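You operate a simulated robot arm through the tools that you are given. There is no shell and no other tool. Be economical: measure what you need, move in short steps, check, and stop when the job is done.

You are at the controls of a simulated two-armed robot. One attempt, no reset.

TASK
Wipe up the spill on the top of the test bench with the cream rag and put it back.

It is judged by the outcome, as a careful person would: the job done as asked, and still so three seconds after it is handed in. It fails if anything else is knocked over, pushed out of place, dropped, spilled or broken.

THE ROBOT
Two 7-joint arms with two-finger parallel grippers on one trunk, on a base that drives. Base frame: it is fixed to the floor where the robot stands at the start and does not move with it; the origin is under the middle of the robot, x ahead of it, y to its left, z up. Readings come in mm, degrees, newtons and seconds.
The left shoulder is at the start at [50, 161, 1098], the right one opposite. With the tool pointing down near the work surface each hand reaches from about 240 to 680 mm from the robot's upright axis, wherever it stands, measured 20 degrees to its own side. Payload 3.43 kg a hand.
The tool frame of a hand sits at the grasp point between the pads (the TCP): z along the fingers, y along the line on which they close. The tips reach 30 mm beyond it. The gripper opens to 94 mm. The fingers are 28 mm wide and 10 mm thick; the gripper's body (50 by 96 mm) begins 55 mm behind the TCP.
Orientation is that of the tool frame in the base frame, as [roll, pitch, yaw] about the fixed x, y, z axes, in that order (R = Rz(yaw) Ry(pitch) Rx(roll)). With the fingers straight down and closing along the base's y, the tool's x points along the base's -x, its y along +y and its z along -z.

THE INTERFACE
- The arms move only by the tool servo_tool. It takes "left_rows", "right_rows" or both (then of equal length, played together; a hand with none holds still); each is a list of rows, each an object of numbers (a shift or turn left out is 0, a gripper value left out holds the last): "x", "y", "z": the shift along the tool's x, y, z in mm; "rx", "ry", "rz": the turn, a rotation vector about the tool's x, y, z in degrees. In form: [{"x": .., "y": .., "z": .., "rx": .., "ry": .., "rz": ..}, ...]. A call has 1 to 20 rows; each row shifts and turns the commanded pose from where the row before left it, along the tool's axes as they then stand. "left_hand" and "right_hand" are, for a hand that has rows, the gripper command, from -1 (shut) to 1 (fully open), values between in proportion, set as the call begins (left out, the last holds). Each row takes 0.2 s and may step no farther than 50 mm and 8.6 degrees from the row before; otherwise, or with a gripper value out of range, the whole call is refused. A pose out of reach is approached as far as the arm can. The call stops where the force on the tool passes 40 N (or 10 N more than at its start, if that is more) or the arm is blocked; 0.2 s more then pass. The fingers move at their own pace (about 45 mm/s each) and stop on an object; they squeeze with about 31 N. The grip force told is the motor's: it shows also when the fingers shut on nothing. Time passes only in rows, and 0.2 s behind the last, so rows that do not move let the fingers close. It gives the time, the measured TCP pose, the force on the tool (base axes), the opening and the grip force at its end, in the units of the frame above (readings bear some noise), with the torque about the TCP (base axes, N m) and any sound that the robot's microphone picked up, and new pictures: "show" is both (left out), scene, wrist or none (wrist: the cameras of the hands that moved).
- Cameras (640 x 400 px; columns grow to the right, rows downward): "scene" is now at [129.7, -23.8, 1242.2]; the picture's right is [-0.25, -0.97, 0.00], its down [-0.34, 0.09, -0.94] and it looks along [0.91, -0.23, -0.35] (base axes); focal length 250 px, centre (320, 200). "left" rides on the left gripper at [76, -14, -102] in its tool frame; the picture's right is [0.18, 0.98, 0.00], its down [-0.75, 0.14, -0.64] and it looks along [-0.63, 0.12, 0.77] (tool axes); focal length 243 px, centre (320, 200). "right" rides on the right gripper at [76, 14, -102] in its tool frame; the picture's right is [-0.18, 0.98, 0.00], its down [-0.75, -0.14, -0.64] and it looks along [-0.63, -0.12, 0.77] (tool axes); focal length 243 px, centre (320, 200). There is no depth. A picture from a camera that has moved, and an enlarged one, comes with that camera's place and axes in the base frame and with its lens.
- lift_body(by): slides the trunk up (or, below 0, down) by that many mm; the arms and the scene camera ride with it, the base frame stays. It gives what a move gives, with no picture.
- drive_base(legs): drives the robot by 1 to 6 legs, each [ahead, left, turn to the left] in mm, mm and degrees, along the robot's own axes; the way and the turn of a leg run together, so that a leg with both is an arc; at most 1500 mm and 180 degrees a leg. The arms and the cameras ride along, it lands a little off, and it stops where it bumps. It gives what a move gives, and a new picture of the scene camera.
- head_to(pan, tilt): turns the head with the scene camera to pan (to the left, within 80 degrees either way) and tilt (down, from -29 to 69), counted from straight ahead of the robot. It gives what a move gives, and a new picture of the scene camera.
- zoom(camera, box): a new picture of the part [left, top, right, bottom] of that camera's present view, enlarged. It takes no simulated time.
- sign_off(): hands the job in; it is judged then, once.

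Go step by step. Nothing tells you exact positions but the pictures and the camera data: compare them with the known pose of the tool, close in by small moves and look again before you grip or let go. The budget is 120 turns and 260 pictures, counting those below and the enlarged ones. Unless the task says otherwise, let go and move clear before handing in, and close with one line.

The tools are called after "Request:" as a command line: name --argument value ..., lists and objects as JSON in quotes. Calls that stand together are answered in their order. servo_tool: Moves the arms, as the interface text tells. Its arguments: {"type":"object","properties":{"left_rows":{"type":"array"},"left_hand":{"type":"number"},"right_rows":{"type":"array"},"right_hand":{"type":"number"},"show":{"type":"string","enum":["both","scene","wrist","none"]}},"required":[]} The other tools are called the same way: lift_body (by) slides the trunk up or down; drive_base (legs) drives the base; head_to (pan, tilt) turns the head that bears the scene camera; zoom (camera, box) takes an enlarged picture of a part of a camera's view; sign_off () hands the job in.

At the start:

```text
time_s: 0.0
left_ee_pos: [471.0, 39.0, 1062.9]
left_ee_rot: [180.0, 0.0, -179.9]
left_ft_force: [0.1, -0.3, 0.1]
left_ft_torque: [0.0, 0.0, -0.01]
left_grip_width: 94.2
left_grasp_force: 0.1
right_ee_pos: [375.1, -288.0, 1128.6]
right_ee_rot: [-180.0, 0.1, 179.9]
right_ft_force: [0.4, -0.2, -0.3]
right_ft_torque: [-0.01, -0.03, 0.02]
right_grip_width: 93.9
right_grasp_force: 0.1
trunk travel left (down, up): [-125.0, 142.0]
robot x, y, heading: [-0.6, 3.2, -0.0]
head pan, tilt: [-14.4, 20.8]
```

scene: 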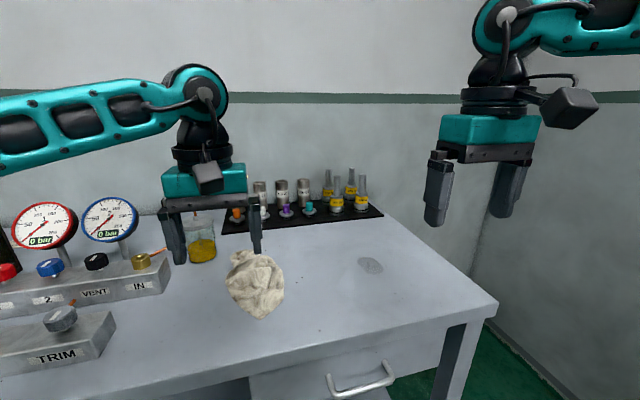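
right: 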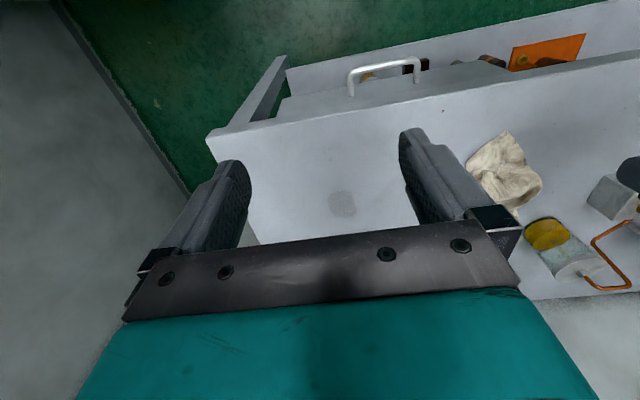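
left: 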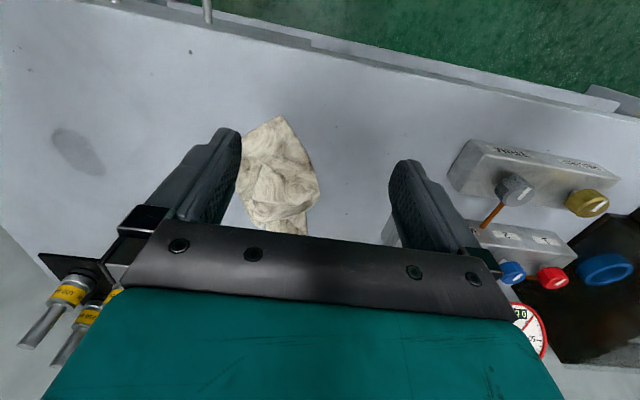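

The rag looks to be near [603, 3, 880] and the spill near [611, -270, 870] on the bench top. I'll zoom in on both before moving.

Request:
zoom --camera "scene" --box '[160, 170, 420, 332]'

Request:
zoom --camera "left" --box '[20, 80, 340, 280]'

Request:
zoom --camera "right" --box '[240, 80, 640, 330]'

```text
2.46 times, centred on (290, 251) of scene
camera zoom: at [129.7, -23.8, 1242.2], right [-0.25, -0.97, 0.0], down [-0.34, 0.09, -0.94], along [0.91, -0.23, -0.35], focal length 616 px, centre (394, 74)
```

zoom: 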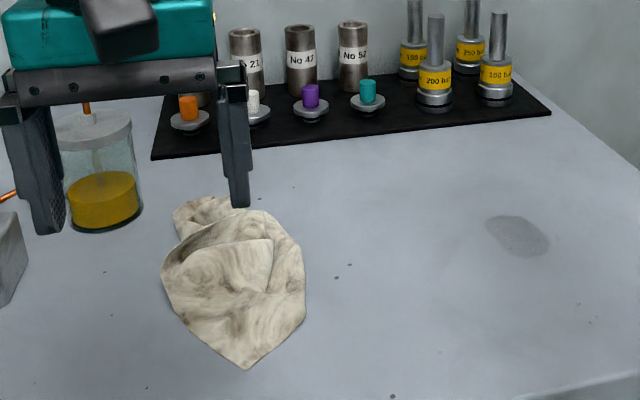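

```text
2.00 times, centred on (180, 180) of left
camera zoom: at [395.8, 24.3, 1168.1], right [-0.19, 0.98, 0.0], down [0.75, 0.14, 0.64], along [0.63, 0.12, -0.77], focal length 485 px, centre (600, 240)
```

zoom: 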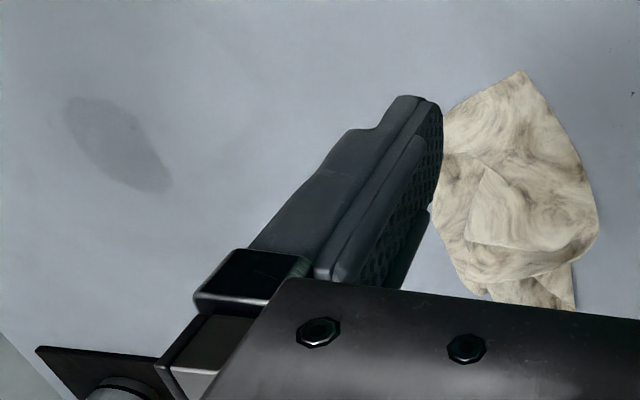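

```text
1.60 times, centred on (440, 205) of right
camera zoom: at [298.1, -272.6, 1232.0], right [0.18, 0.98, 0.0], down [0.75, -0.14, 0.64], along [0.63, -0.12, -0.77], focal length 388 px, centre (128, 192)
```

zoom: 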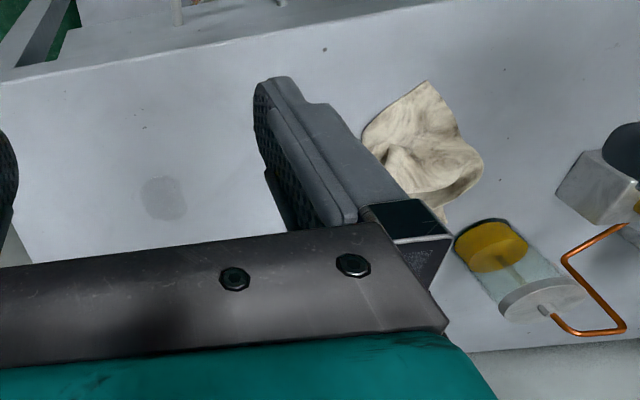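

The bench is clear around the spill, which is about 60 mm across. I'll move the left hand up and out of the way and bring the right hand over the rag at a safe height.

Request:
servo_tool --left_rows '[{"z": -40}, {"z": -40}, {"z": -40}, {"z": -20, "x": 30, "y": 20}, {"x": 40, "y": 30}, {"x": 40, "y": 30}, {"x": 40, "y": 30}, {"x": 30, "y": 30}, {"y": 30}, {"y": 30}, {}, {}, {}, {}, {}, {}]' --right_rows '[{}, {}, {}, {}, {}, {}, {"y": 29, "x": -21}, {"y": 29, "x": -21}, {"y": 29, "x": -21}, {"y": 29, "x": -21}, {"y": 29, "x": -21}, {"y": 29, "x": -21}, {"y": 29, "x": -21}, {"y": 29, "x": -21}, {"y": 29, "x": -21}, {"y": 29, "x": -21}]' --show "both"

```text
time_s: 3.4
left_ee_pos: [290.8, 240.0, 1203.4]
left_ee_rot: [-180.0, 0.0, 180.0]
left_ft_force: [0.0, -0.4, -1.5]
left_ft_torque: [0.0, -0.01, 0.04]
left_grip_width: 94.0
left_grasp_force: 0.1
right_ee_pos: [463.6, -164.7, 1128.3]
right_ee_rot: [-179.9, 0.0, 179.8]
right_ft_force: [0.1, -0.3, 0.6]
right_ft_torque: [-0.03, -0.01, -0.01]
right_grip_width: 94.0
right_grasp_force: 0.0
right hand out of reach, approached as far as the arm can: row 11, 12, 13, 14, 15, 16
trunk travel left (down, up): [-125.0, 142.0]
robot x, y, heading: [-0.1, -3.4, -0.0]
head pan, tilt: [-14.4, 20.8]
camera scene: at [129.7, -23.8, 1242.2], right [-0.25, -0.97, 0.0], down [-0.34, 0.09, -0.94], along [0.91, -0.23, -0.35], focal length 250 px, centre (320, 200)
camera right: at [387.9, -148.9, 1231.3], right [0.18, 0.98, 0.0], down [0.75, -0.14, 0.64], along [0.63, -0.12, -0.77], focal length 243 px, centre (320, 200)
camera left: at [215.7, 224.1, 1307.8], right [-0.19, 0.98, 0.0], down [0.75, 0.14, 0.64], along [0.63, 0.12, -0.77], focal length 243 px, centre (320, 200)
```

scene: 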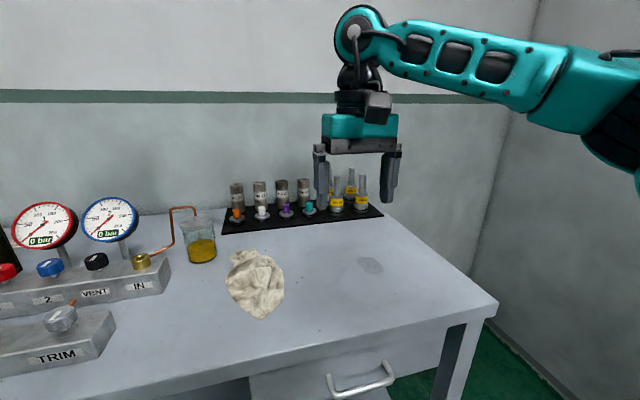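
right: 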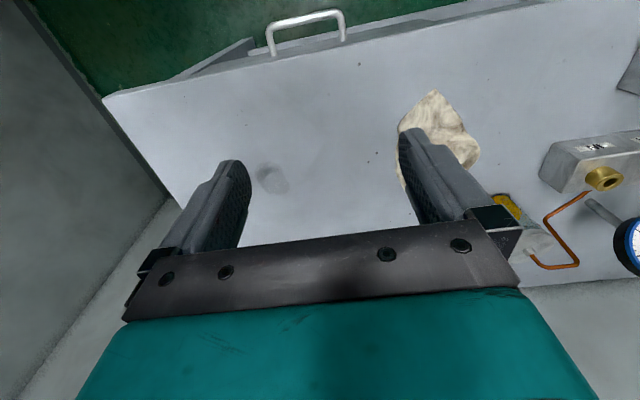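
left: 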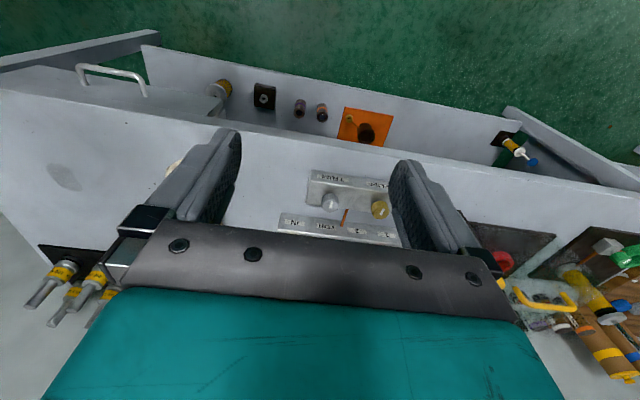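

The right hand was short of reach at that height; lower should be fine. The bench is still well below, so I'll descend.

Request:
servo_tool --right_rows '[{"z": 30}, {"z": 30}, {"z": 30}, {"z": 30}, {}, {}]' --show "both"

```text
time_s: 4.8
left_ee_pos: [291.5, 240.1, 1204.2]
left_ee_rot: [-179.9, 0.1, -179.9]
left_ft_force: [0.1, 0.6, -0.1]
left_ft_torque: [-0.03, -0.04, -0.02]
left_grip_width: 94.1
left_grasp_force: 0.0
right_ee_pos: [462.9, -166.5, 1008.2]
right_ee_rot: [180.0, 0.0, 179.9]
right_ft_force: [0.3, 0.6, 0.6]
right_ft_torque: [-0.05, 0.01, 0.02]
right_grip_width: 94.0
right_grasp_force: 0.1
trunk travel left (down, up): [-125.0, 142.0]
robot x, y, heading: [-0.2, -3.1, 0.0]
head pan, tilt: [-14.4, 20.8]
camera scene: at [129.7, -23.8, 1242.2], right [-0.25, -0.97, 0.0], down [-0.34, 0.09, -0.94], along [0.91, -0.23, -0.35], focal length 250 px, centre (320, 200)
camera right: at [386.7, -150.3, 1111.9], right [0.18, 0.98, 0.0], down [0.75, -0.14, 0.64], along [0.63, -0.12, -0.77], focal length 243 px, centre (320, 200)
```

scene: 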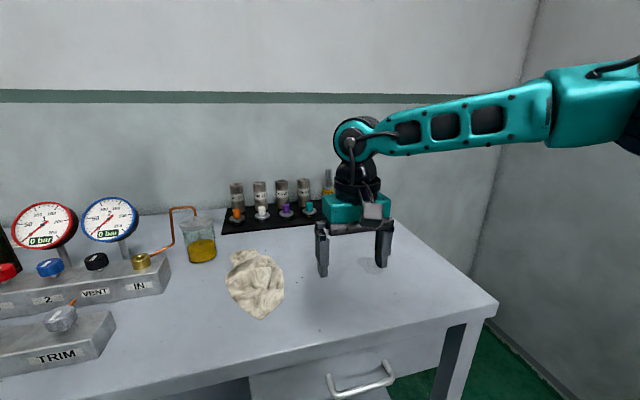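
right: 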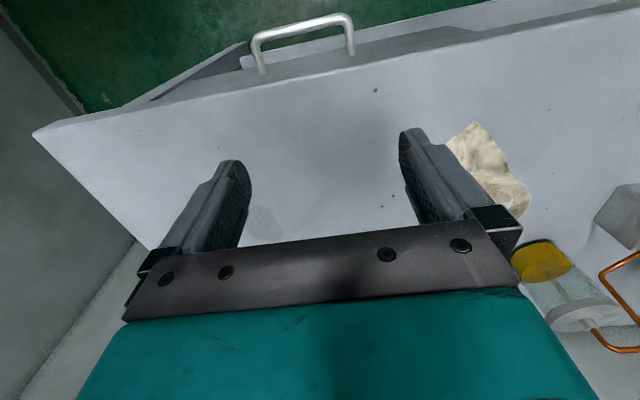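

The command starts from the measured pose, so I'll now move over the rag to about [590, 0].

Request:
servo_tool --right_rows '[{"x": -18, "y": 24, "z": 3}, {"x": -18, "y": 24, "z": 3}, {"x": -18, "y": 24, "z": 3}, {"x": -18, "y": 24, "z": 3}, {"x": -18, "y": 24, "z": 3}, {"x": -18, "y": 24, "z": 3}, {"x": -18, "y": 24, "z": 3}, {}]' --show "both"

```text
time_s: 6.6
left_ee_pos: [291.2, 239.4, 1204.0]
left_ee_rot: [-180.0, -0.1, -179.9]
left_ft_force: [0.2, -0.6, 0.1]
left_ft_torque: [-0.04, 0.0, -0.01]
left_grip_width: 93.9
left_grasp_force: 0.1
right_ee_pos: [478.2, -145.5, 1000.9]
right_ee_rot: [179.9, 0.1, 179.9]
right_ft_force: [0.2, 0.3, -0.6]
right_ft_torque: [0.03, 0.03, -0.01]
right_grip_width: 94.0
right_grasp_force: 0.1
right hand out of reach, approached as far as the arm can: row 1, 2, 3, 4, 5, 6, 7
trunk travel left (down, up): [-125.0, 142.0]
robot x, y, heading: [-1.8, -1.7, -0.1]
head pan, tilt: [-14.4, 20.8]
camera scene: at [129.7, -23.8, 1242.2], right [-0.25, -0.97, 0.0], down [-0.34, 0.09, -0.94], along [0.91, -0.23, -0.35], focal length 250 px, centre (320, 200)
camera right: at [401.4, -130.2, 1104.0], right [0.18, 0.98, 0.0], down [0.75, -0.14, 0.64], along [0.63, -0.12, -0.77], focal length 243 px, centre (320, 200)
```

scene: 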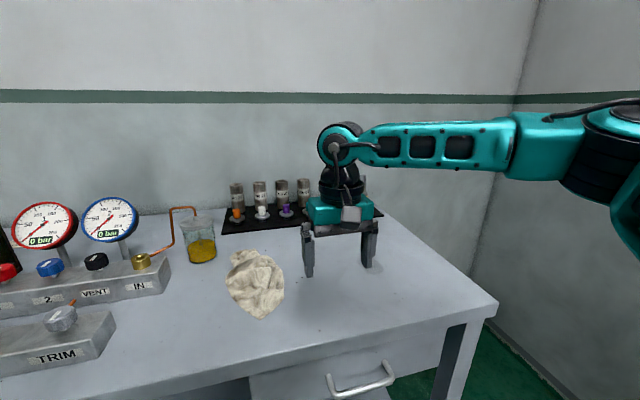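
right: 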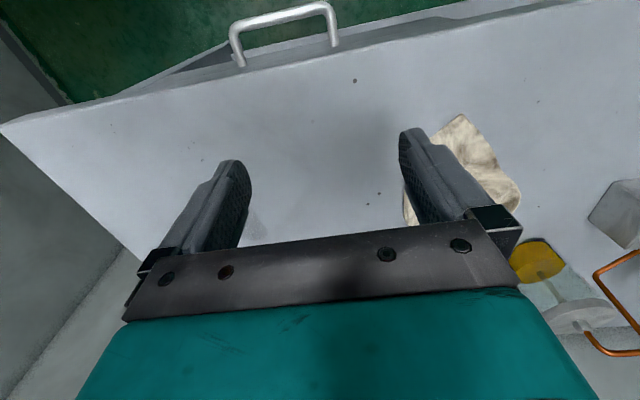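

Reach is limiting here; I'll test whether it opens up lower down, over clear bench.

Request:
servo_tool --right_rows '[{"z": 20, "y": -20}, {"z": 20, "y": -20}, {"z": 20}, {"x": -20}, {"x": -20}, {"x": -20}, {"x": -20}, {}]' --show "scene"

Request:
head_to --pan 0 --tilt 60

```text
time_s: 8.4
left_ee_pos: [291.2, 239.9, 1203.9]
left_ee_rot: [180.0, -0.1, -179.9]
left_ft_force: [0.2, 0.4, 0.3]
left_ft_torque: [0.01, 0.03, 0.04]
left_grip_width: 93.9
left_grasp_force: 0.2
right_ee_pos: [530.7, -206.6, 948.4]
right_ee_rot: [180.0, 0.1, -180.0]
right_ft_force: [-0.2, -0.7, -0.7]
right_ft_torque: [0.03, -0.01, 0.03]
right_grip_width: 94.2
right_grasp_force: 0.0
right hand out of reach, approached as far as the arm can: row 5, 6, 7
trunk travel left (down, up): [-125.0, 142.0]
robot x, y, heading: [-4.1, -2.2, 0.1]
head pan, tilt: [-14.4, 20.8]
camera scene: at [129.7, -23.8, 1242.2], right [-0.25, -0.97, 0.0], down [-0.34, 0.09, -0.94], along [0.91, -0.23, -0.35], focal length 250 px, centre (320, 200)
```

scene: 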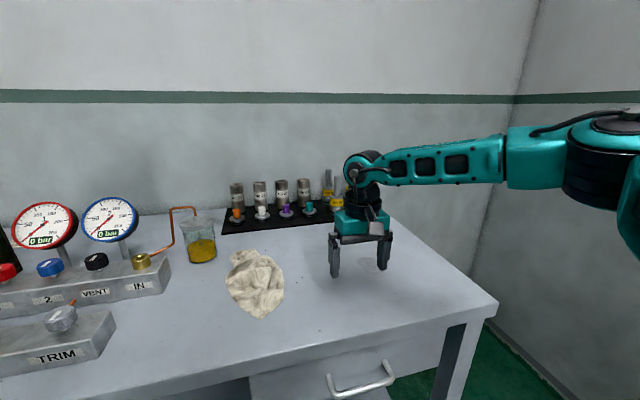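

```text
time_s: 9.5
left_ee_pos: [292.1, 238.6, 1204.8]
left_ee_rot: [-180.0, 0.0, -179.9]
left_ft_force: [0.3, -0.1, -0.3]
left_ft_torque: [0.01, 0.01, 0.03]
left_grip_width: 93.9
left_grasp_force: 0.0
right_ee_pos: [529.9, -208.0, 948.2]
right_ee_rot: [-180.0, 0.0, 179.8]
right_ft_force: [0.3, 0.5, 0.2]
right_ft_torque: [-0.02, -0.04, 0.01]
right_grip_width: 93.9
right_grasp_force: 0.0
trunk travel left (down, up): [-125.0, 142.0]
robot x, y, heading: [0.9, 2.2, 0.0]
head pan, tilt: [0.0, 60.0]
camera scene: at [106.3, -0.6, 1185.3], right [0.0, -1.0, 0.0], down [-0.87, 0.0, -0.5], along [0.5, 0.0, -0.87], focal length 250 px, centre (320, 200)
```

scene: 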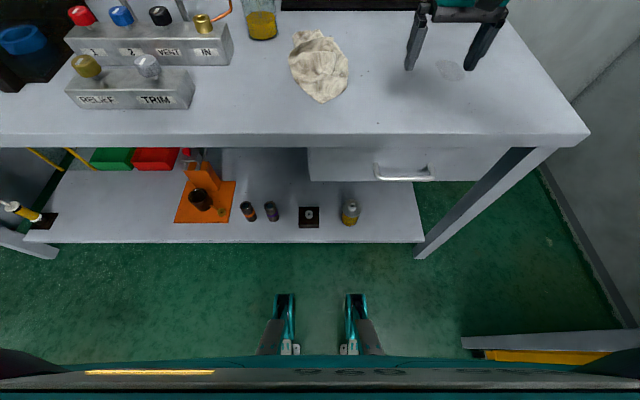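

The feet end around x≈296, and the shelf and bench edges are around x≈415–430. I have room to drive 85 mm ahead, and raising the trunk should help the reach.

Request:
lift_body --by 100

Request:
drive_base --legs '[[85, 20, 0]]'

Request:
servo_tool --right_rows '[{"z": 15, "y": 20, "x": 1}, {"z": 15, "y": 20, "x": 1}, {"z": 15, "y": 20, "x": 1}, {"z": 10, "y": 20}, {"y": 25}, {"y": 25}, {"y": 25}, {"y": 25}, {}]'

```text
time_s: 10.8
left_ee_pos: [291.6, 239.7, 1304.1]
left_ee_rot: [180.0, 0.0, -180.0]
left_ft_force: [0.0, 0.1, -0.3]
left_ft_torque: [0.04, -0.04, -0.02]
left_grip_width: 93.9
left_grasp_force: 0.1
right_ee_pos: [530.9, -208.8, 1048.9]
right_ee_rot: [-180.0, 0.1, 179.9]
right_ft_force: [0.1, -1.4, 0.3]
right_ft_torque: [0.02, 0.0, 0.02]
right_grip_width: 94.2
right_grasp_force: 0.1
trunk travel left (down, up): [-225.0, 42.0]
robot x, y, heading: [-5.7, -0.8, -0.0]
head pan, tilt: [0.0, 60.0]
```

```text
time_s: 11.9
left_ee_pos: [376.6, 260.9, 1302.9]
left_ee_rot: [-180.0, 0.0, -179.9]
left_ft_force: [0.1, 0.2, -1.1]
left_ft_torque: [0.0, 0.02, 0.0]
left_grip_width: 94.0
left_grasp_force: 0.0
right_ee_pos: [614.3, -187.5, 1046.9]
right_ee_rot: [-180.0, 0.0, -180.0]
right_ft_force: [0.0, 0.3, -0.2]
right_ft_torque: [0.01, 0.04, 0.02]
right_grip_width: 93.9
right_grasp_force: 0.0
trunk travel left (down, up): [-225.0, 42.0]
robot x, y, heading: [88.3, 20.6, -0.0]
head pan, tilt: [0.0, 60.0]
camera scene: at [191.6, 19.6, 1285.2], right [0.0, -1.0, 0.0], down [-0.87, 0.0, -0.5], along [0.5, 0.0, -0.87], focal length 250 px, centre (320, 200)
```

scene: 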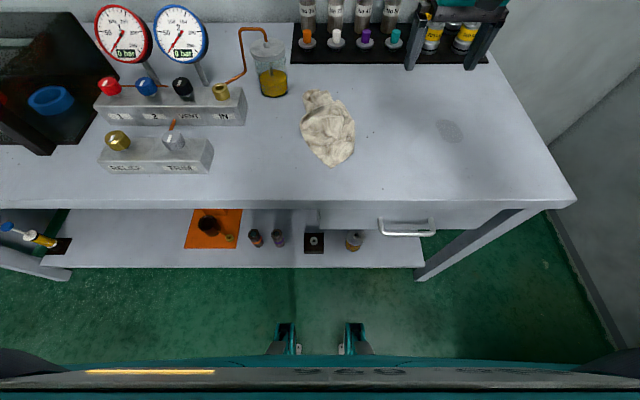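

```text
time_s: 13.9
left_ee_pos: [375.4, 259.4, 1304.1]
left_ee_rot: [-180.0, 0.0, -179.9]
left_ft_force: [-1.1, -0.5, -0.8]
left_ft_torque: [-0.02, 0.01, 0.01]
left_grip_width: 93.7
left_grasp_force: 0.0
right_ee_pos: [525.5, -111.2, 1032.9]
right_ee_rot: [179.8, 0.1, 180.0]
right_ft_force: [-1.0, -0.6, 0.6]
right_ft_torque: [0.0, -0.02, 0.04]
right_grip_width: 94.3
right_grasp_force: 0.0
right hand out of reach, approached as far as the arm can: row 1, 2, 3, 4, 5, 6, 7, 8
trunk travel left (down, up): [-225.0, 42.0]
robot x, y, heading: [82.9, 15.4, 0.1]
head pan, tilt: [0.0, 60.0]
camera scene: at [190.8, 19.4, 1285.3], right [0.0, -1.0, 0.0], down [-0.87, 0.0, -0.5], along [0.5, 0.0, -0.87], focal length 250 px, centre (320, 200)
camera right: at [449.1, -95.5, 1135.9], right [0.18, 0.98, 0.0], down [0.75, -0.14, 0.64], along [0.63, -0.12, -0.77], focal length 243 px, centre (320, 200)
```

scene: 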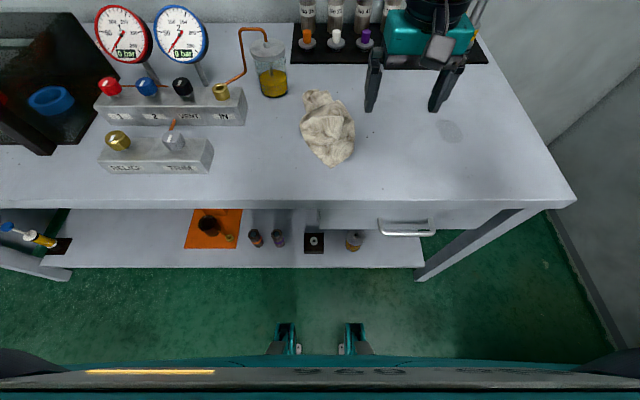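
right: 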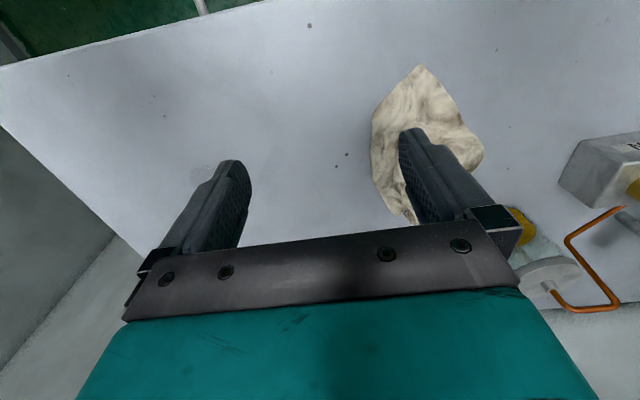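

Reach works best about 20° to the hand's own side, so I'll place the hand at that sweet spot relative to the robot and then drive the base so the rag falls under it.

Request:
servo_tool --right_rows '[{"y": -15, "x": -9}, {"y": -15, "x": -9}, {"y": -15, "x": -10}, {}]' --show "none"

Request:
drive_base --legs '[[48, 155, 0]]'

```text
time_s: 14.9
left_ee_pos: [376.1, 258.9, 1304.3]
left_ee_rot: [180.0, 0.0, -179.9]
left_ft_force: [0.4, 0.2, 0.7]
left_ft_torque: [0.04, 0.0, 0.0]
left_grip_width: 94.1
left_grasp_force: 0.0
right_ee_pos: [556.1, -155.7, 1031.8]
right_ee_rot: [179.9, 0.2, -180.0]
right_ft_force: [0.6, -0.3, 1.2]
right_ft_torque: [0.02, -0.01, 0.01]
right_grip_width: 94.1
right_grasp_force: 0.2
trunk travel left (down, up): [-225.0, 42.0]
robot x, y, heading: [84.1, 23.6, -0.1]
head pan, tilt: [0.0, 60.0]
```

```text
time_s: 16.9
left_ee_pos: [421.6, 417.9, 1304.1]
left_ee_rot: [-180.0, 0.0, -179.6]
left_ft_force: [0.2, -0.7, 0.6]
left_ft_torque: [-0.02, -0.01, -0.03]
left_grip_width: 94.0
left_grasp_force: 0.0
right_ee_pos: [604.3, 1.5, 1032.0]
right_ee_rot: [179.9, 0.0, -179.8]
right_ft_force: [-0.8, 0.3, -0.2]
right_ft_torque: [-0.03, 0.01, -0.01]
right_grip_width: 94.1
right_grasp_force: 0.0
trunk travel left (down, up): [-225.0, 42.0]
robot x, y, heading: [126.8, 179.4, 0.3]
head pan, tilt: [0.0, 60.0]
camera scene: at [238.1, 177.0, 1285.3], right [0.0, -1.0, 0.0], down [-0.87, 0.0, -0.5], along [0.5, 0.0, -0.87], focal length 250 px, centre (320, 200)
```

scene: 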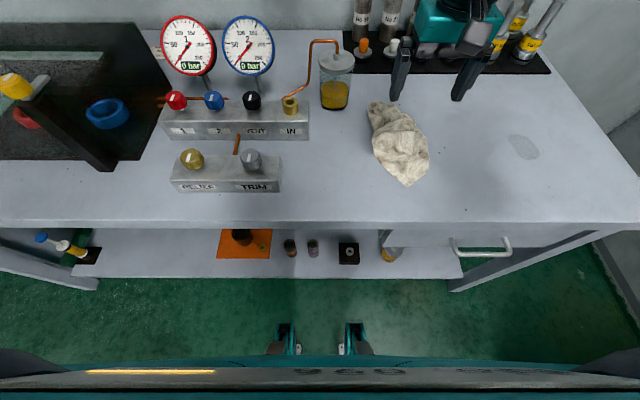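

The right hand is now above the rag, which spans roughly x 510–730 and y −55 to 65. I'll descend partway, shifting toward its narrower front part at x≈575, and look.

Request:
servo_tool --right_rows '[{"z": 25, "x": 8}, {"z": 25, "x": 8}, {"z": 25, "x": 8}, {"x": 4, "y": 3}, {}]' --show "both"

```text
time_s: 18.1
left_ee_pos: [421.0, 416.5, 1304.4]
left_ee_rot: [180.0, 0.0, -179.6]
left_ft_force: [0.3, -0.2, -0.3]
left_ft_torque: [-0.01, 0.01, -0.02]
left_grip_width: 94.0
left_grasp_force: 0.0
right_ee_pos: [575.8, 5.5, 956.1]
right_ee_rot: [179.9, 0.1, -179.8]
right_ft_force: [-0.3, -0.8, -0.3]
right_ft_torque: [-0.01, 0.0, -0.01]
right_grip_width: 94.0
right_grasp_force: 0.0
trunk travel left (down, up): [-225.0, 42.0]
robot x, y, heading: [129.2, 176.0, 0.0]
head pan, tilt: [0.0, 60.0]
camera scene: at [238.0, 176.6, 1285.3], right [0.0, -1.0, 0.0], down [-0.87, 0.0, -0.5], along [0.5, 0.0, -0.87], focal length 250 px, centre (320, 200)
camera right: at [498.6, 20.2, 1059.5], right [0.18, 0.98, 0.0], down [0.75, -0.14, 0.64], along [0.63, -0.12, -0.77], focal length 243 px, centre (320, 200)
```

scene: 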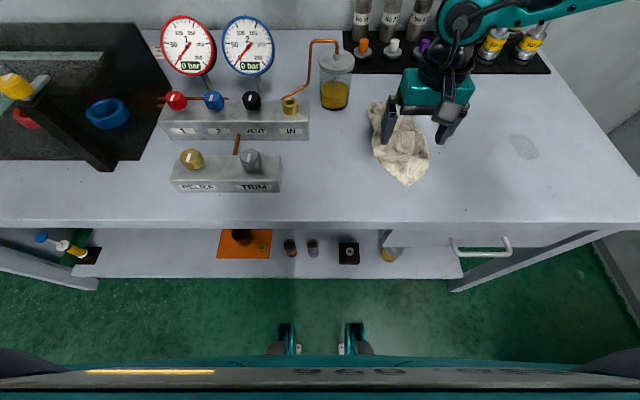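
right: 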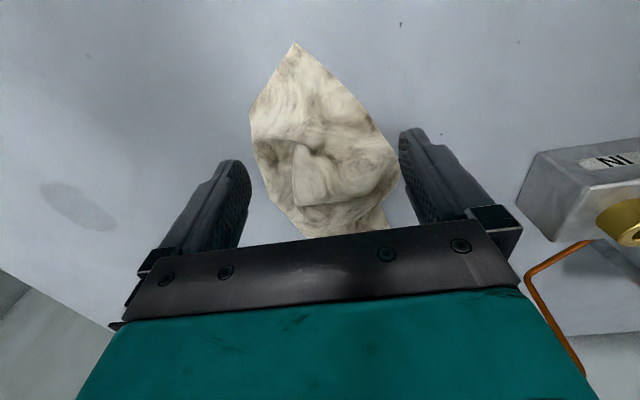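

The rag's middle looks to be about [585, 0], roughly 85 mm wide there, so open fingers can straddle it. I'll descend gently around it.

Request:
servo_tool --right_rows '[{"x": -4, "y": -6, "z": 15}, {"z": 15}, {"z": 8}, {"z": 4}, {}]' --show "both"

```text
time_s: 19.3
left_ee_pos: [421.6, 416.8, 1304.4]
left_ee_rot: [-180.0, 0.0, -179.7]
left_ft_force: [-0.3, 0.4, 0.4]
left_ft_torque: [0.0, -0.01, -0.01]
left_grip_width: 94.0
left_grasp_force: 0.1
right_ee_pos: [571.4, -11.8, 923.4]
right_ee_rot: [179.9, 0.1, -179.7]
right_ft_force: [-0.4, 0.3, 0.6]
right_ft_torque: [0.04, 0.0, -0.01]
right_grip_width: 93.7
right_grasp_force: 0.2
right hand out of reach, approached as far as the arm can: row 2, 3
trunk travel left (down, up): [-225.0, 42.0]
robot x, y, heading: [132.5, 180.5, 0.2]
head pan, tilt: [0.0, 60.0]
camera scene: at [238.0, 176.7, 1285.3], right [0.0, -1.0, 0.0], down [-0.87, 0.0, -0.5], along [0.5, 0.0, -0.87], focal length 250 px, centre (320, 200)
camera right: at [494.2, 2.9, 1027.1], right [0.18, 0.98, 0.0], down [0.75, -0.14, 0.64], along [0.63, -0.12, -0.77], focal length 243 px, centre (320, 200)
```

scene: 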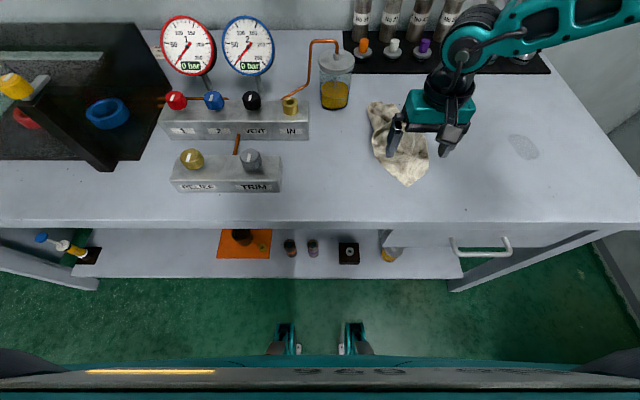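
right: 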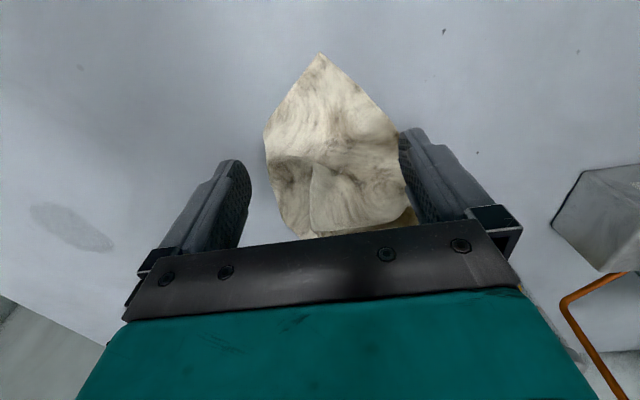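

Out of reach again, this time with the trunk too high. I'll raise the hand 60 mm, lower the trunk 60 mm to match, and retry.

Request:
servo_tool --right_rows '[{"z": -20, "y": 3}, {"z": -20, "y": 3, "x": -3}, {"z": -20, "y": 3, "x": -3}, {}]' --show "none"

Request:
lift_body --by -70

Request:
servo_tool --right_rows '[{}]' --show "wrist"

```text
time_s: 20.3
left_ee_pos: [421.8, 417.5, 1305.0]
left_ee_rot: [180.0, 0.0, -179.7]
left_ft_force: [-0.2, 0.5, 0.4]
left_ft_torque: [0.03, 0.0, 0.01]
left_grip_width: 94.1
left_grasp_force: 0.2
right_ee_pos: [578.5, -1.4, 983.0]
right_ee_rot: [179.9, 0.1, -179.8]
right_ft_force: [0.8, 0.9, 0.2]
right_ft_torque: [0.0, -0.01, -0.05]
right_grip_width: 93.7
right_grasp_force: 0.0
trunk travel left (down, up): [-225.0, 42.0]
robot x, y, heading: [134.1, 177.8, -0.1]
head pan, tilt: [0.0, 60.0]
```

```text
time_s: 21.4
left_ee_pos: [420.8, 417.2, 1234.1]
left_ee_rot: [180.0, 0.1, -179.7]
left_ft_force: [-0.4, -0.4, 0.4]
left_ft_torque: [-0.01, -0.01, 0.03]
left_grip_width: 94.1
left_grasp_force: 0.1
right_ee_pos: [577.3, -1.5, 911.0]
right_ee_rot: [179.9, 0.1, -179.8]
right_ft_force: [0.3, -0.3, 0.4]
right_ft_torque: [0.0, 0.0, -0.02]
right_grip_width: 93.8
right_grasp_force: 0.1
trunk travel left (down, up): [-155.0, 112.0]
robot x, y, heading: [132.3, 181.3, 0.0]
head pan, tilt: [0.0, 60.0]
```

```text
time_s: 21.8
left_ee_pos: [422.1, 417.6, 1235.1]
left_ee_rot: [180.0, 0.0, -179.8]
left_ft_force: [0.8, -0.4, 0.9]
left_ft_torque: [-0.02, 0.01, 0.0]
left_grip_width: 94.0
left_grasp_force: 0.0
right_ee_pos: [578.3, -1.6, 912.6]
right_ee_rot: [179.9, 0.0, -179.8]
right_ft_force: [0.8, 0.5, -0.4]
right_ft_torque: [0.0, 0.02, -0.03]
right_grip_width: 93.9
right_grasp_force: 0.0
trunk travel left (down, up): [-155.0, 112.0]
robot x, y, heading: [131.7, 174.9, 0.1]
head pan, tilt: [0.0, 60.0]
camera right: at [500.9, 13.6, 1014.7], right [0.18, 0.98, 0.0], down [0.75, -0.14, 0.64], along [0.63, -0.12, -0.77], focal length 243 px, centre (320, 200)
```

right: 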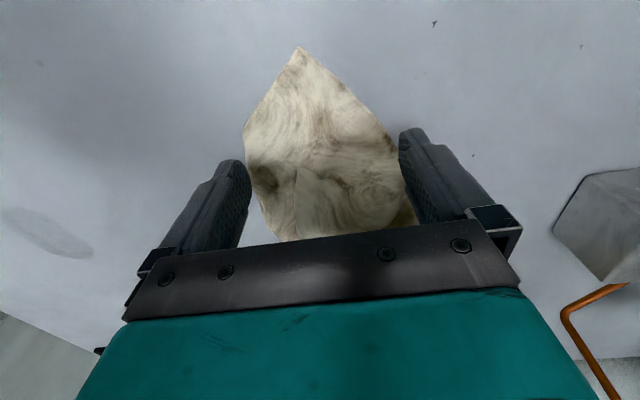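

The fingers straddle the rag well, with tips at about z 882. I'll go a bit lower in small steps and watch the force.

Request:
servo_tool --right_rows '[{"z": 3}, {"z": 3}, {"z": 2}, {}]' --show "none"

```text
time_s: 22.8
left_ee_pos: [421.0, 417.3, 1234.0]
left_ee_rot: [180.0, -0.1, -179.7]
left_ft_force: [0.1, -0.4, 0.4]
left_ft_torque: [-0.01, -0.03, 0.02]
left_grip_width: 93.9
left_grasp_force: 0.0
right_ee_pos: [577.0, -1.9, 904.4]
right_ee_rot: [180.0, 0.1, -179.8]
right_ft_force: [0.3, 0.7, 0.8]
right_ft_torque: [-0.01, 0.05, 0.02]
right_grip_width: 93.9
right_grasp_force: 0.1
trunk travel left (down, up): [-155.0, 112.0]
robot x, y, heading: [135.2, 175.3, 0.2]
head pan, tilt: [0.0, 60.0]
```

No contact yet, tips at about z 874. I'll close the fingers.

Request:
servo_tool --right_rows '[{}, {}, {}, {}, {}, {}, {}]' --right_hand -1 --show "both"

```text
time_s: 24.4
left_ee_pos: [422.3, 416.8, 1234.7]
left_ee_rot: [180.0, 0.0, -179.7]
left_ft_force: [0.5, -0.8, 0.7]
left_ft_torque: [0.0, 0.02, -0.02]
left_grip_width: 94.0
left_grasp_force: 0.0
right_ee_pos: [577.9, -1.0, 903.9]
right_ee_rot: [179.8, 0.1, -179.7]
right_ft_force: [0.5, -0.5, -0.2]
right_ft_torque: [-0.01, 0.0, -0.03]
right_grip_width: 0.0
right_grasp_force: 31.2
trunk travel left (down, up): [-155.0, 112.0]
robot x, y, heading: [132.1, 174.3, 0.1]
head pan, tilt: [0.0, 60.0]
camera scene: at [238.0, 176.7, 1215.3], right [0.0, -1.0, 0.0], down [-0.87, 0.0, -0.5], along [0.5, 0.0, -0.87], focal length 250 px, centre (320, 200)
camera right: at [500.3, 13.6, 1006.8], right [0.18, 0.98, 0.0], down [0.75, -0.14, 0.64], along [0.63, -0.12, -0.77], focal length 243 px, centre (320, 200)
```

scene: 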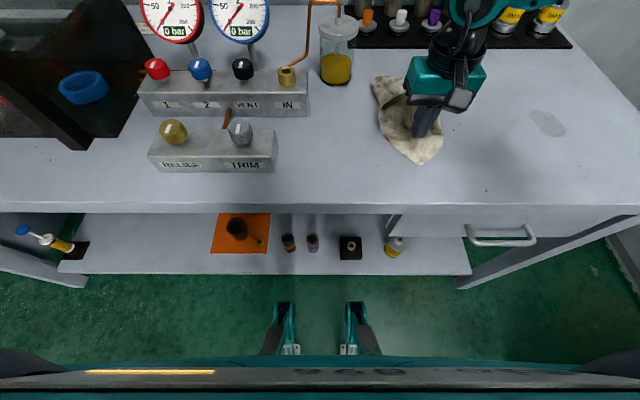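
right: 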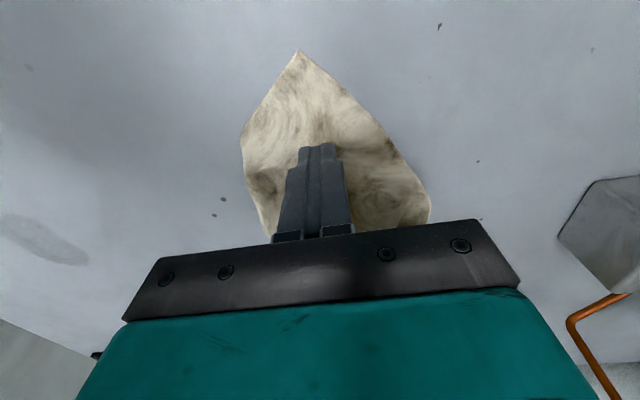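

The fingers shut to zero and the rag looks unchanged. I'll lift a little to see whether the rag comes along.

Request:
servo_tool --right_rows '[{"z": -15}, {"z": -15}, {"z": -15}, {}]' --show "both"

```text
time_s: 25.4
left_ee_pos: [422.9, 417.4, 1233.7]
left_ee_rot: [-180.0, 0.0, -179.7]
left_ft_force: [0.6, 0.0, 0.3]
left_ft_torque: [0.01, -0.01, -0.02]
left_grip_width: 94.2
left_grasp_force: 0.0
right_ee_pos: [578.1, -2.7, 947.6]
right_ee_rot: [180.0, 0.0, -179.8]
right_ft_force: [-0.3, 0.3, -0.1]
right_ft_torque: [-0.01, 0.0, 0.0]
right_grip_width: 0.0
right_grasp_force: 30.8
trunk travel left (down, up): [-155.0, 112.0]
robot x, y, heading: [129.5, 179.9, 0.2]
head pan, tilt: [0.0, 60.0]
camera scene: at [238.0, 176.7, 1215.3], right [0.0, -1.0, 0.0], down [-0.87, 0.0, -0.5], along [0.5, 0.0, -0.87], focal length 250 px, centre (320, 200)
camera right: at [501.3, 13.3, 1051.6], right [0.18, 0.98, 0.0], down [0.75, -0.14, 0.64], along [0.63, -0.12, -0.77], focal length 243 px, centre (320, 200)
```

scene: 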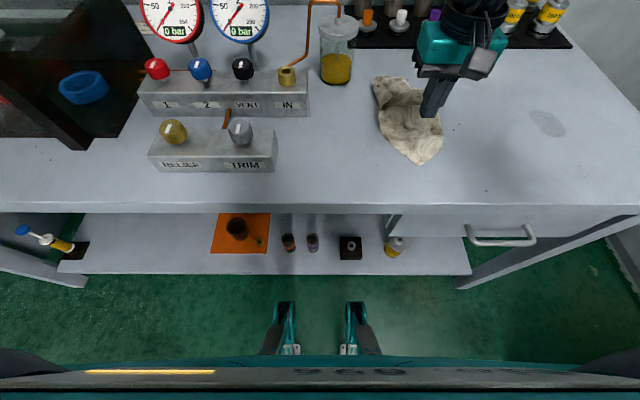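
right: 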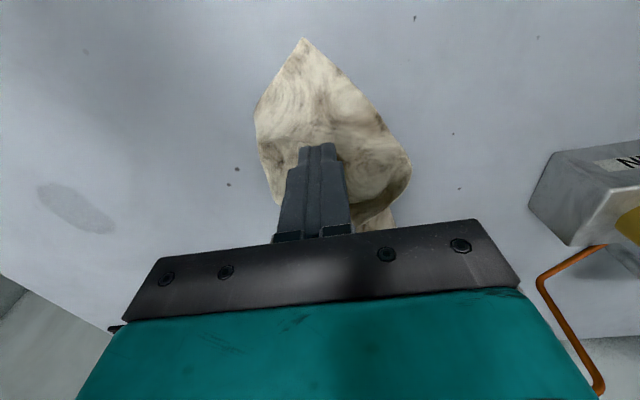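

The rag stayed put, so it must lie lower than the tips reached. I'll reopen and descend until the tips touch the bench.

Request:
servo_tool --right_rows '[{}, {}, {}, {}, {}, {"z": 15}, {"z": 15}, {"z": 13}, {}]' --right_hand 1 --show "none"

Request:
servo_tool --right_rows '[{"z": 2}, {"z": 2}, {"z": 2}, {}]' --show "wrist"

```text
time_s: 27.4
left_ee_pos: [422.0, 418.5, 1233.8]
left_ee_rot: [179.9, 0.1, -179.7]
left_ft_force: [0.0, -0.3, -0.3]
left_ft_torque: [0.03, 0.0, -0.01]
left_grip_width: 94.1
left_grasp_force: 0.0
right_ee_pos: [579.0, -4.3, 904.5]
right_ee_rot: [179.9, 0.1, -179.9]
right_ft_force: [0.1, 0.3, -0.4]
right_ft_torque: [-0.02, -0.03, -0.01]
right_grip_width: 94.1
right_grasp_force: 0.0
trunk travel left (down, up): [-155.0, 112.0]
robot x, y, heading: [130.8, 179.8, -0.1]
head pan, tilt: [0.0, 60.0]
```

```text
time_s: 28.4
left_ee_pos: [421.8, 417.6, 1234.2]
left_ee_rot: [-180.0, 0.1, -179.8]
left_ft_force: [0.5, -0.1, 0.0]
left_ft_torque: [-0.02, 0.02, 0.04]
left_grip_width: 94.0
left_grasp_force: 0.1
right_ee_pos: [578.8, -2.1, 899.5]
right_ee_rot: [179.9, 0.2, -179.7]
right_ft_force: [0.6, 0.2, -0.3]
right_ft_torque: [-0.01, -0.01, 0.01]
right_grip_width: 93.7
right_grasp_force: 0.0
trunk travel left (down, up): [-155.0, 112.0]
robot x, y, heading: [130.4, 181.0, 0.3]
head pan, tilt: [0.0, 60.0]
camera right: at [500.6, 13.3, 1002.1], right [0.18, 0.98, 0.0], down [0.75, -0.14, 0.64], along [0.63, -0.12, -0.77], focal length 243 px, centre (320, 200)
```

right: 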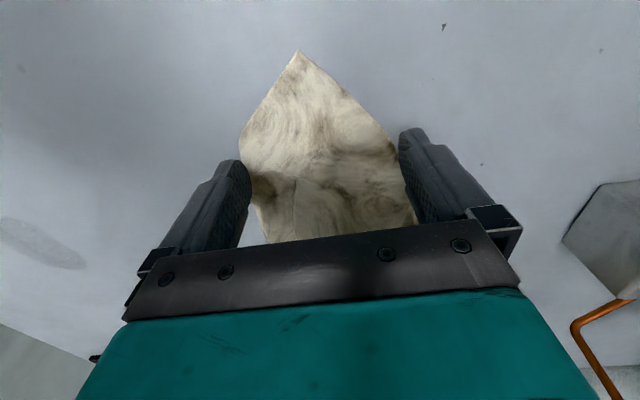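

Still no contact, so I'll continue down in small steps until the force rises.

Request:
servo_tool --right_rows '[{"z": 2}, {"z": 2}, {"z": 2}, {"z": 2}, {}]' --show "none"

Request:
servo_tool --right_rows '[{"z": 2}, {"z": 2}, {"z": 2}, {}]' --show "none"

Request:
servo_tool --right_rows '[{"z": 2}, {"z": 2}, {}]' --show "wrist"

```text
time_s: 29.6
left_ee_pos: [422.0, 416.4, 1233.8]
left_ee_rot: [180.0, 0.0, -179.6]
left_ft_force: [0.6, 0.2, 0.5]
left_ft_torque: [0.01, -0.03, 0.02]
left_grip_width: 93.9
left_grasp_force: 0.0
right_ee_pos: [578.2, -1.5, 891.7]
right_ee_rot: [179.9, 0.0, -179.8]
right_ft_force: [-0.8, 1.0, -0.6]
right_ft_torque: [-0.02, -0.02, -0.01]
right_grip_width: 93.9
right_grasp_force: 0.0
trunk travel left (down, up): [-155.0, 112.0]
robot x, y, heading: [132.5, 176.0, 0.3]
head pan, tilt: [0.0, 60.0]
```

```text
time_s: 30.6
left_ee_pos: [421.9, 416.4, 1234.4]
left_ee_rot: [179.9, 0.0, -179.6]
left_ft_force: [-1.1, -0.5, -0.2]
left_ft_torque: [0.02, 0.0, 0.05]
left_grip_width: 93.9
left_grasp_force: 0.1
right_ee_pos: [577.7, -0.9, 885.9]
right_ee_rot: [179.9, 0.1, -179.8]
right_ft_force: [-0.1, -0.9, 0.1]
right_ft_torque: [-0.03, 0.07, 0.01]
right_grip_width: 94.2
right_grasp_force: 0.2
trunk travel left (down, up): [-155.0, 112.0]
robot x, y, heading: [130.7, 178.8, 0.4]
head pan, tilt: [0.0, 60.0]
```

```text
time_s: 31.4
left_ee_pos: [421.5, 417.8, 1233.5]
left_ee_rot: [-180.0, 0.1, -179.7]
left_ft_force: [-0.2, -0.5, 0.2]
left_ft_torque: [-0.02, 0.01, 0.0]
left_grip_width: 93.6
left_grasp_force: 0.1
right_ee_pos: [577.6, -0.5, 881.9]
right_ee_rot: [-180.0, 0.1, -179.9]
right_ft_force: [-1.5, -2.4, 7.7]
right_ft_torque: [-0.4, 0.01, -0.06]
right_grip_width: 94.1
right_grasp_force: 0.1
trunk travel left (down, up): [-155.0, 112.0]
robot x, y, heading: [134.5, 176.3, 0.2]
head pan, tilt: [0.0, 60.0]
camera right: at [500.9, 14.3, 985.2], right [0.18, 0.98, 0.0], down [0.75, -0.14, 0.64], along [0.63, -0.12, -0.76], focal length 243 px, centre (320, 200)
```

right: 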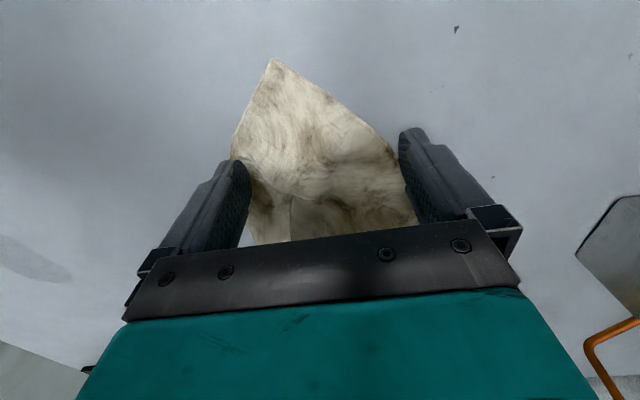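

The -y finger touched at tip z≈852 (7.7 N), so the bench or rag edge is near 850. I'll back off 2 mm and close on the rag.

Request:
servo_tool --right_rows '[{"z": -2}, {"y": 1}, {}, {}, {}, {}, {}, {}]' --right_hand -1 --show "both"

```text
time_s: 33.2
left_ee_pos: [422.0, 417.5, 1234.5]
left_ee_rot: [-179.9, 0.1, -179.7]
left_ft_force: [0.2, -0.5, 0.0]
left_ft_torque: [0.02, 0.0, -0.02]
left_grip_width: 93.9
left_grasp_force: 0.0
right_ee_pos: [577.9, -0.5, 884.3]
right_ee_rot: [179.9, 0.4, -179.9]
right_ft_force: [-0.2, -0.3, 5.0]
right_ft_torque: [-0.02, -0.02, -0.01]
right_grip_width: 2.6
right_grasp_force: 31.0
trunk travel left (down, up): [-155.0, 112.0]
robot x, y, heading: [130.4, 177.6, 0.1]
head pan, tilt: [0.0, 60.0]
camera scene: at [237.7, 176.7, 1215.3], right [0.0, -1.0, 0.0], down [-0.87, 0.0, -0.5], along [0.5, 0.0, -0.87], focal length 250 px, centre (320, 200)
camera right: at [500.8, 14.5, 986.4], right [0.18, 0.98, 0.0], down [0.75, -0.14, 0.64], along [0.63, -0.12, -0.77], focal length 243 px, centre (320, 200)
```

scene: 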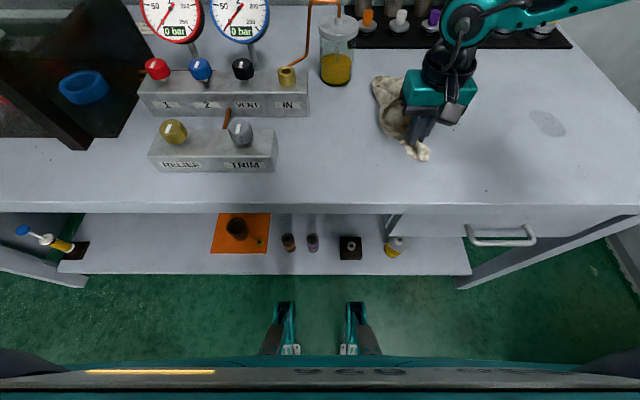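
right: 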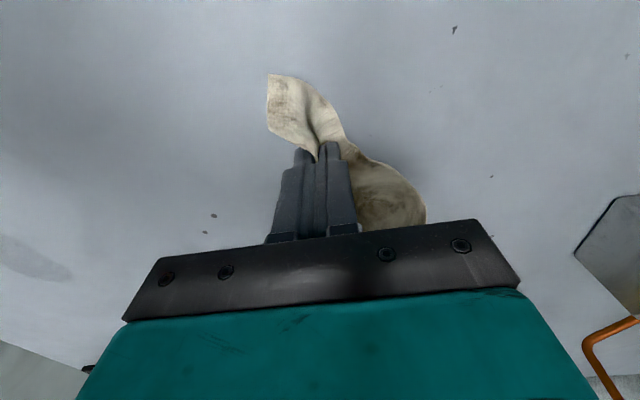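

Grip is good now (2.6 mm of cloth, bunched). The bench top is near z≈848, which puts the spill at about [633, -290], spanning x 600–668 and y −318 to −264. I'll lift and check that the rag comes along.

Request:
servo_tool --right_rows '[{"z": -20}, {"z": -20}, {"z": -20}, {"z": -20}, {"z": -20}, {}]' --show "both"

```text
time_s: 34.6
left_ee_pos: [421.6, 417.1, 1233.9]
left_ee_rot: [-180.0, 0.0, -179.6]
left_ft_force: [-0.2, 0.0, 0.5]
left_ft_torque: [0.03, -0.02, -0.01]
left_grip_width: 94.0
left_grasp_force: 0.0
right_ee_pos: [575.3, -1.0, 984.9]
right_ee_rot: [179.9, 0.1, -179.8]
right_ft_force: [-0.3, -0.4, -1.3]
right_ft_torque: [0.02, -0.02, -0.01]
right_grip_width: 2.2
right_grasp_force: 31.1
trunk travel left (down, up): [-155.0, 112.0]
robot x, y, heading: [134.2, 175.8, 0.2]
head pan, tilt: [0.0, 60.0]
camera scene: at [238.1, 176.6, 1215.3], right [0.0, -1.0, 0.0], down [-0.87, 0.0, -0.5], along [0.5, 0.0, -0.87], focal length 250 px, centre (320, 200)
camera right: at [499.9, 13.7, 1087.5], right [0.18, 0.98, 0.0], down [0.75, -0.14, 0.64], along [0.63, -0.12, -0.77], focal length 243 px, centre (320, 200)
```

scene: 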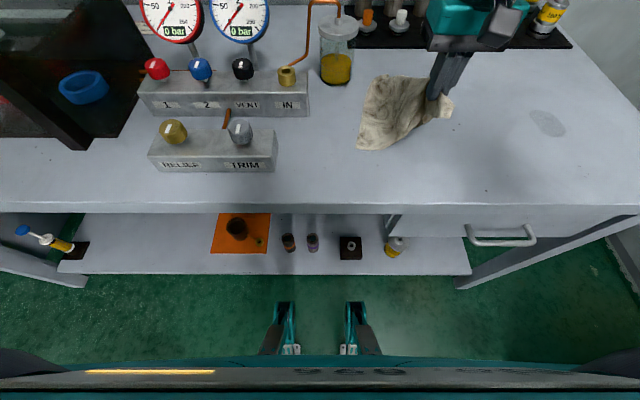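
right: 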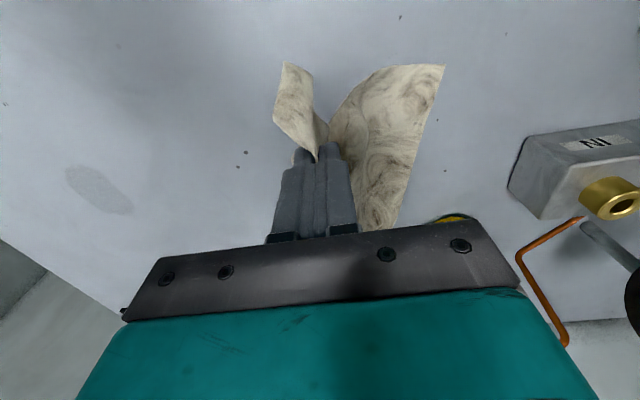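

The rag is held and clear. I'll drive the base right so the spill comes under the hand.

Request:
drive_base --legs '[[15, -290, 0]]'

Request:
servo_tool --right_rows '[{}]' --show "wrist"

```text
time_s: 37.7
left_ee_pos: [438.7, 130.4, 1234.3]
left_ee_rot: [179.9, 0.0, -179.6]
left_ft_force: [-0.2, -0.2, -0.2]
left_ft_torque: [0.01, 0.0, -0.01]
left_grip_width: 94.2
left_grasp_force: 0.1
right_ee_pos: [593.1, -289.8, 985.1]
right_ee_rot: [179.8, 0.1, -179.8]
right_ft_force: [0.0, -0.2, -0.3]
right_ft_torque: [0.03, 0.0, 0.0]
right_grip_width: 2.3
right_grasp_force: 31.1
trunk travel left (down, up): [-155.0, 112.0]
robot x, y, heading: [147.1, -111.2, 0.3]
head pan, tilt: [0.0, 60.0]
camera scene: at [254.2, -110.7, 1215.3], right [0.01, -1.0, 0.0], down [-0.87, 0.0, -0.5], along [0.5, 0.0, -0.87], focal length 250 px, centre (320, 200)
```

scene: 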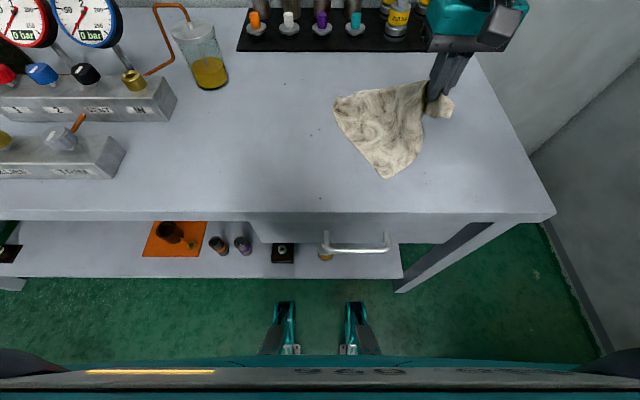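

```text
time_s: 38.1
left_ee_pos: [437.7, 129.4, 1233.7]
left_ee_rot: [-180.0, 0.0, -179.5]
left_ft_force: [0.1, -0.7, 0.9]
left_ft_torque: [0.03, 0.03, 0.03]
left_grip_width: 94.4
left_grasp_force: 0.1
right_ee_pos: [593.9, -289.4, 984.5]
right_ee_rot: [179.9, 0.1, -179.8]
right_ft_force: [0.1, 0.8, 0.4]
right_ft_torque: [-0.02, 0.0, -0.01]
right_grip_width: 2.3
right_grasp_force: 30.9
trunk travel left (down, up): [-155.0, 112.0]
robot x, y, heading: [148.9, -116.4, 0.1]
head pan, tilt: [0.0, 60.0]
camera right: at [516.2, -273.2, 1087.3], right [0.18, 0.98, 0.0], down [0.75, -0.14, 0.64], along [0.63, -0.12, -0.77], focal length 243 px, centre (320, 200)
```

right: 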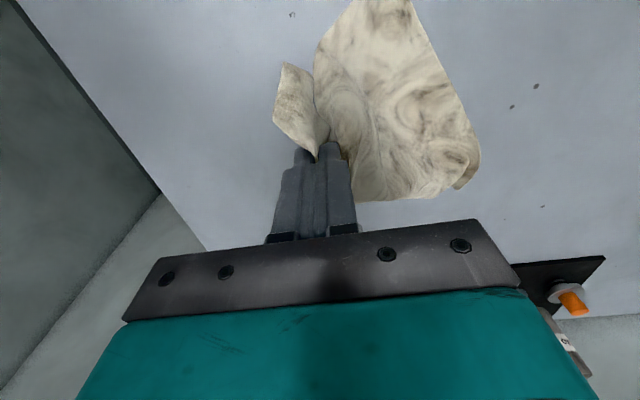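

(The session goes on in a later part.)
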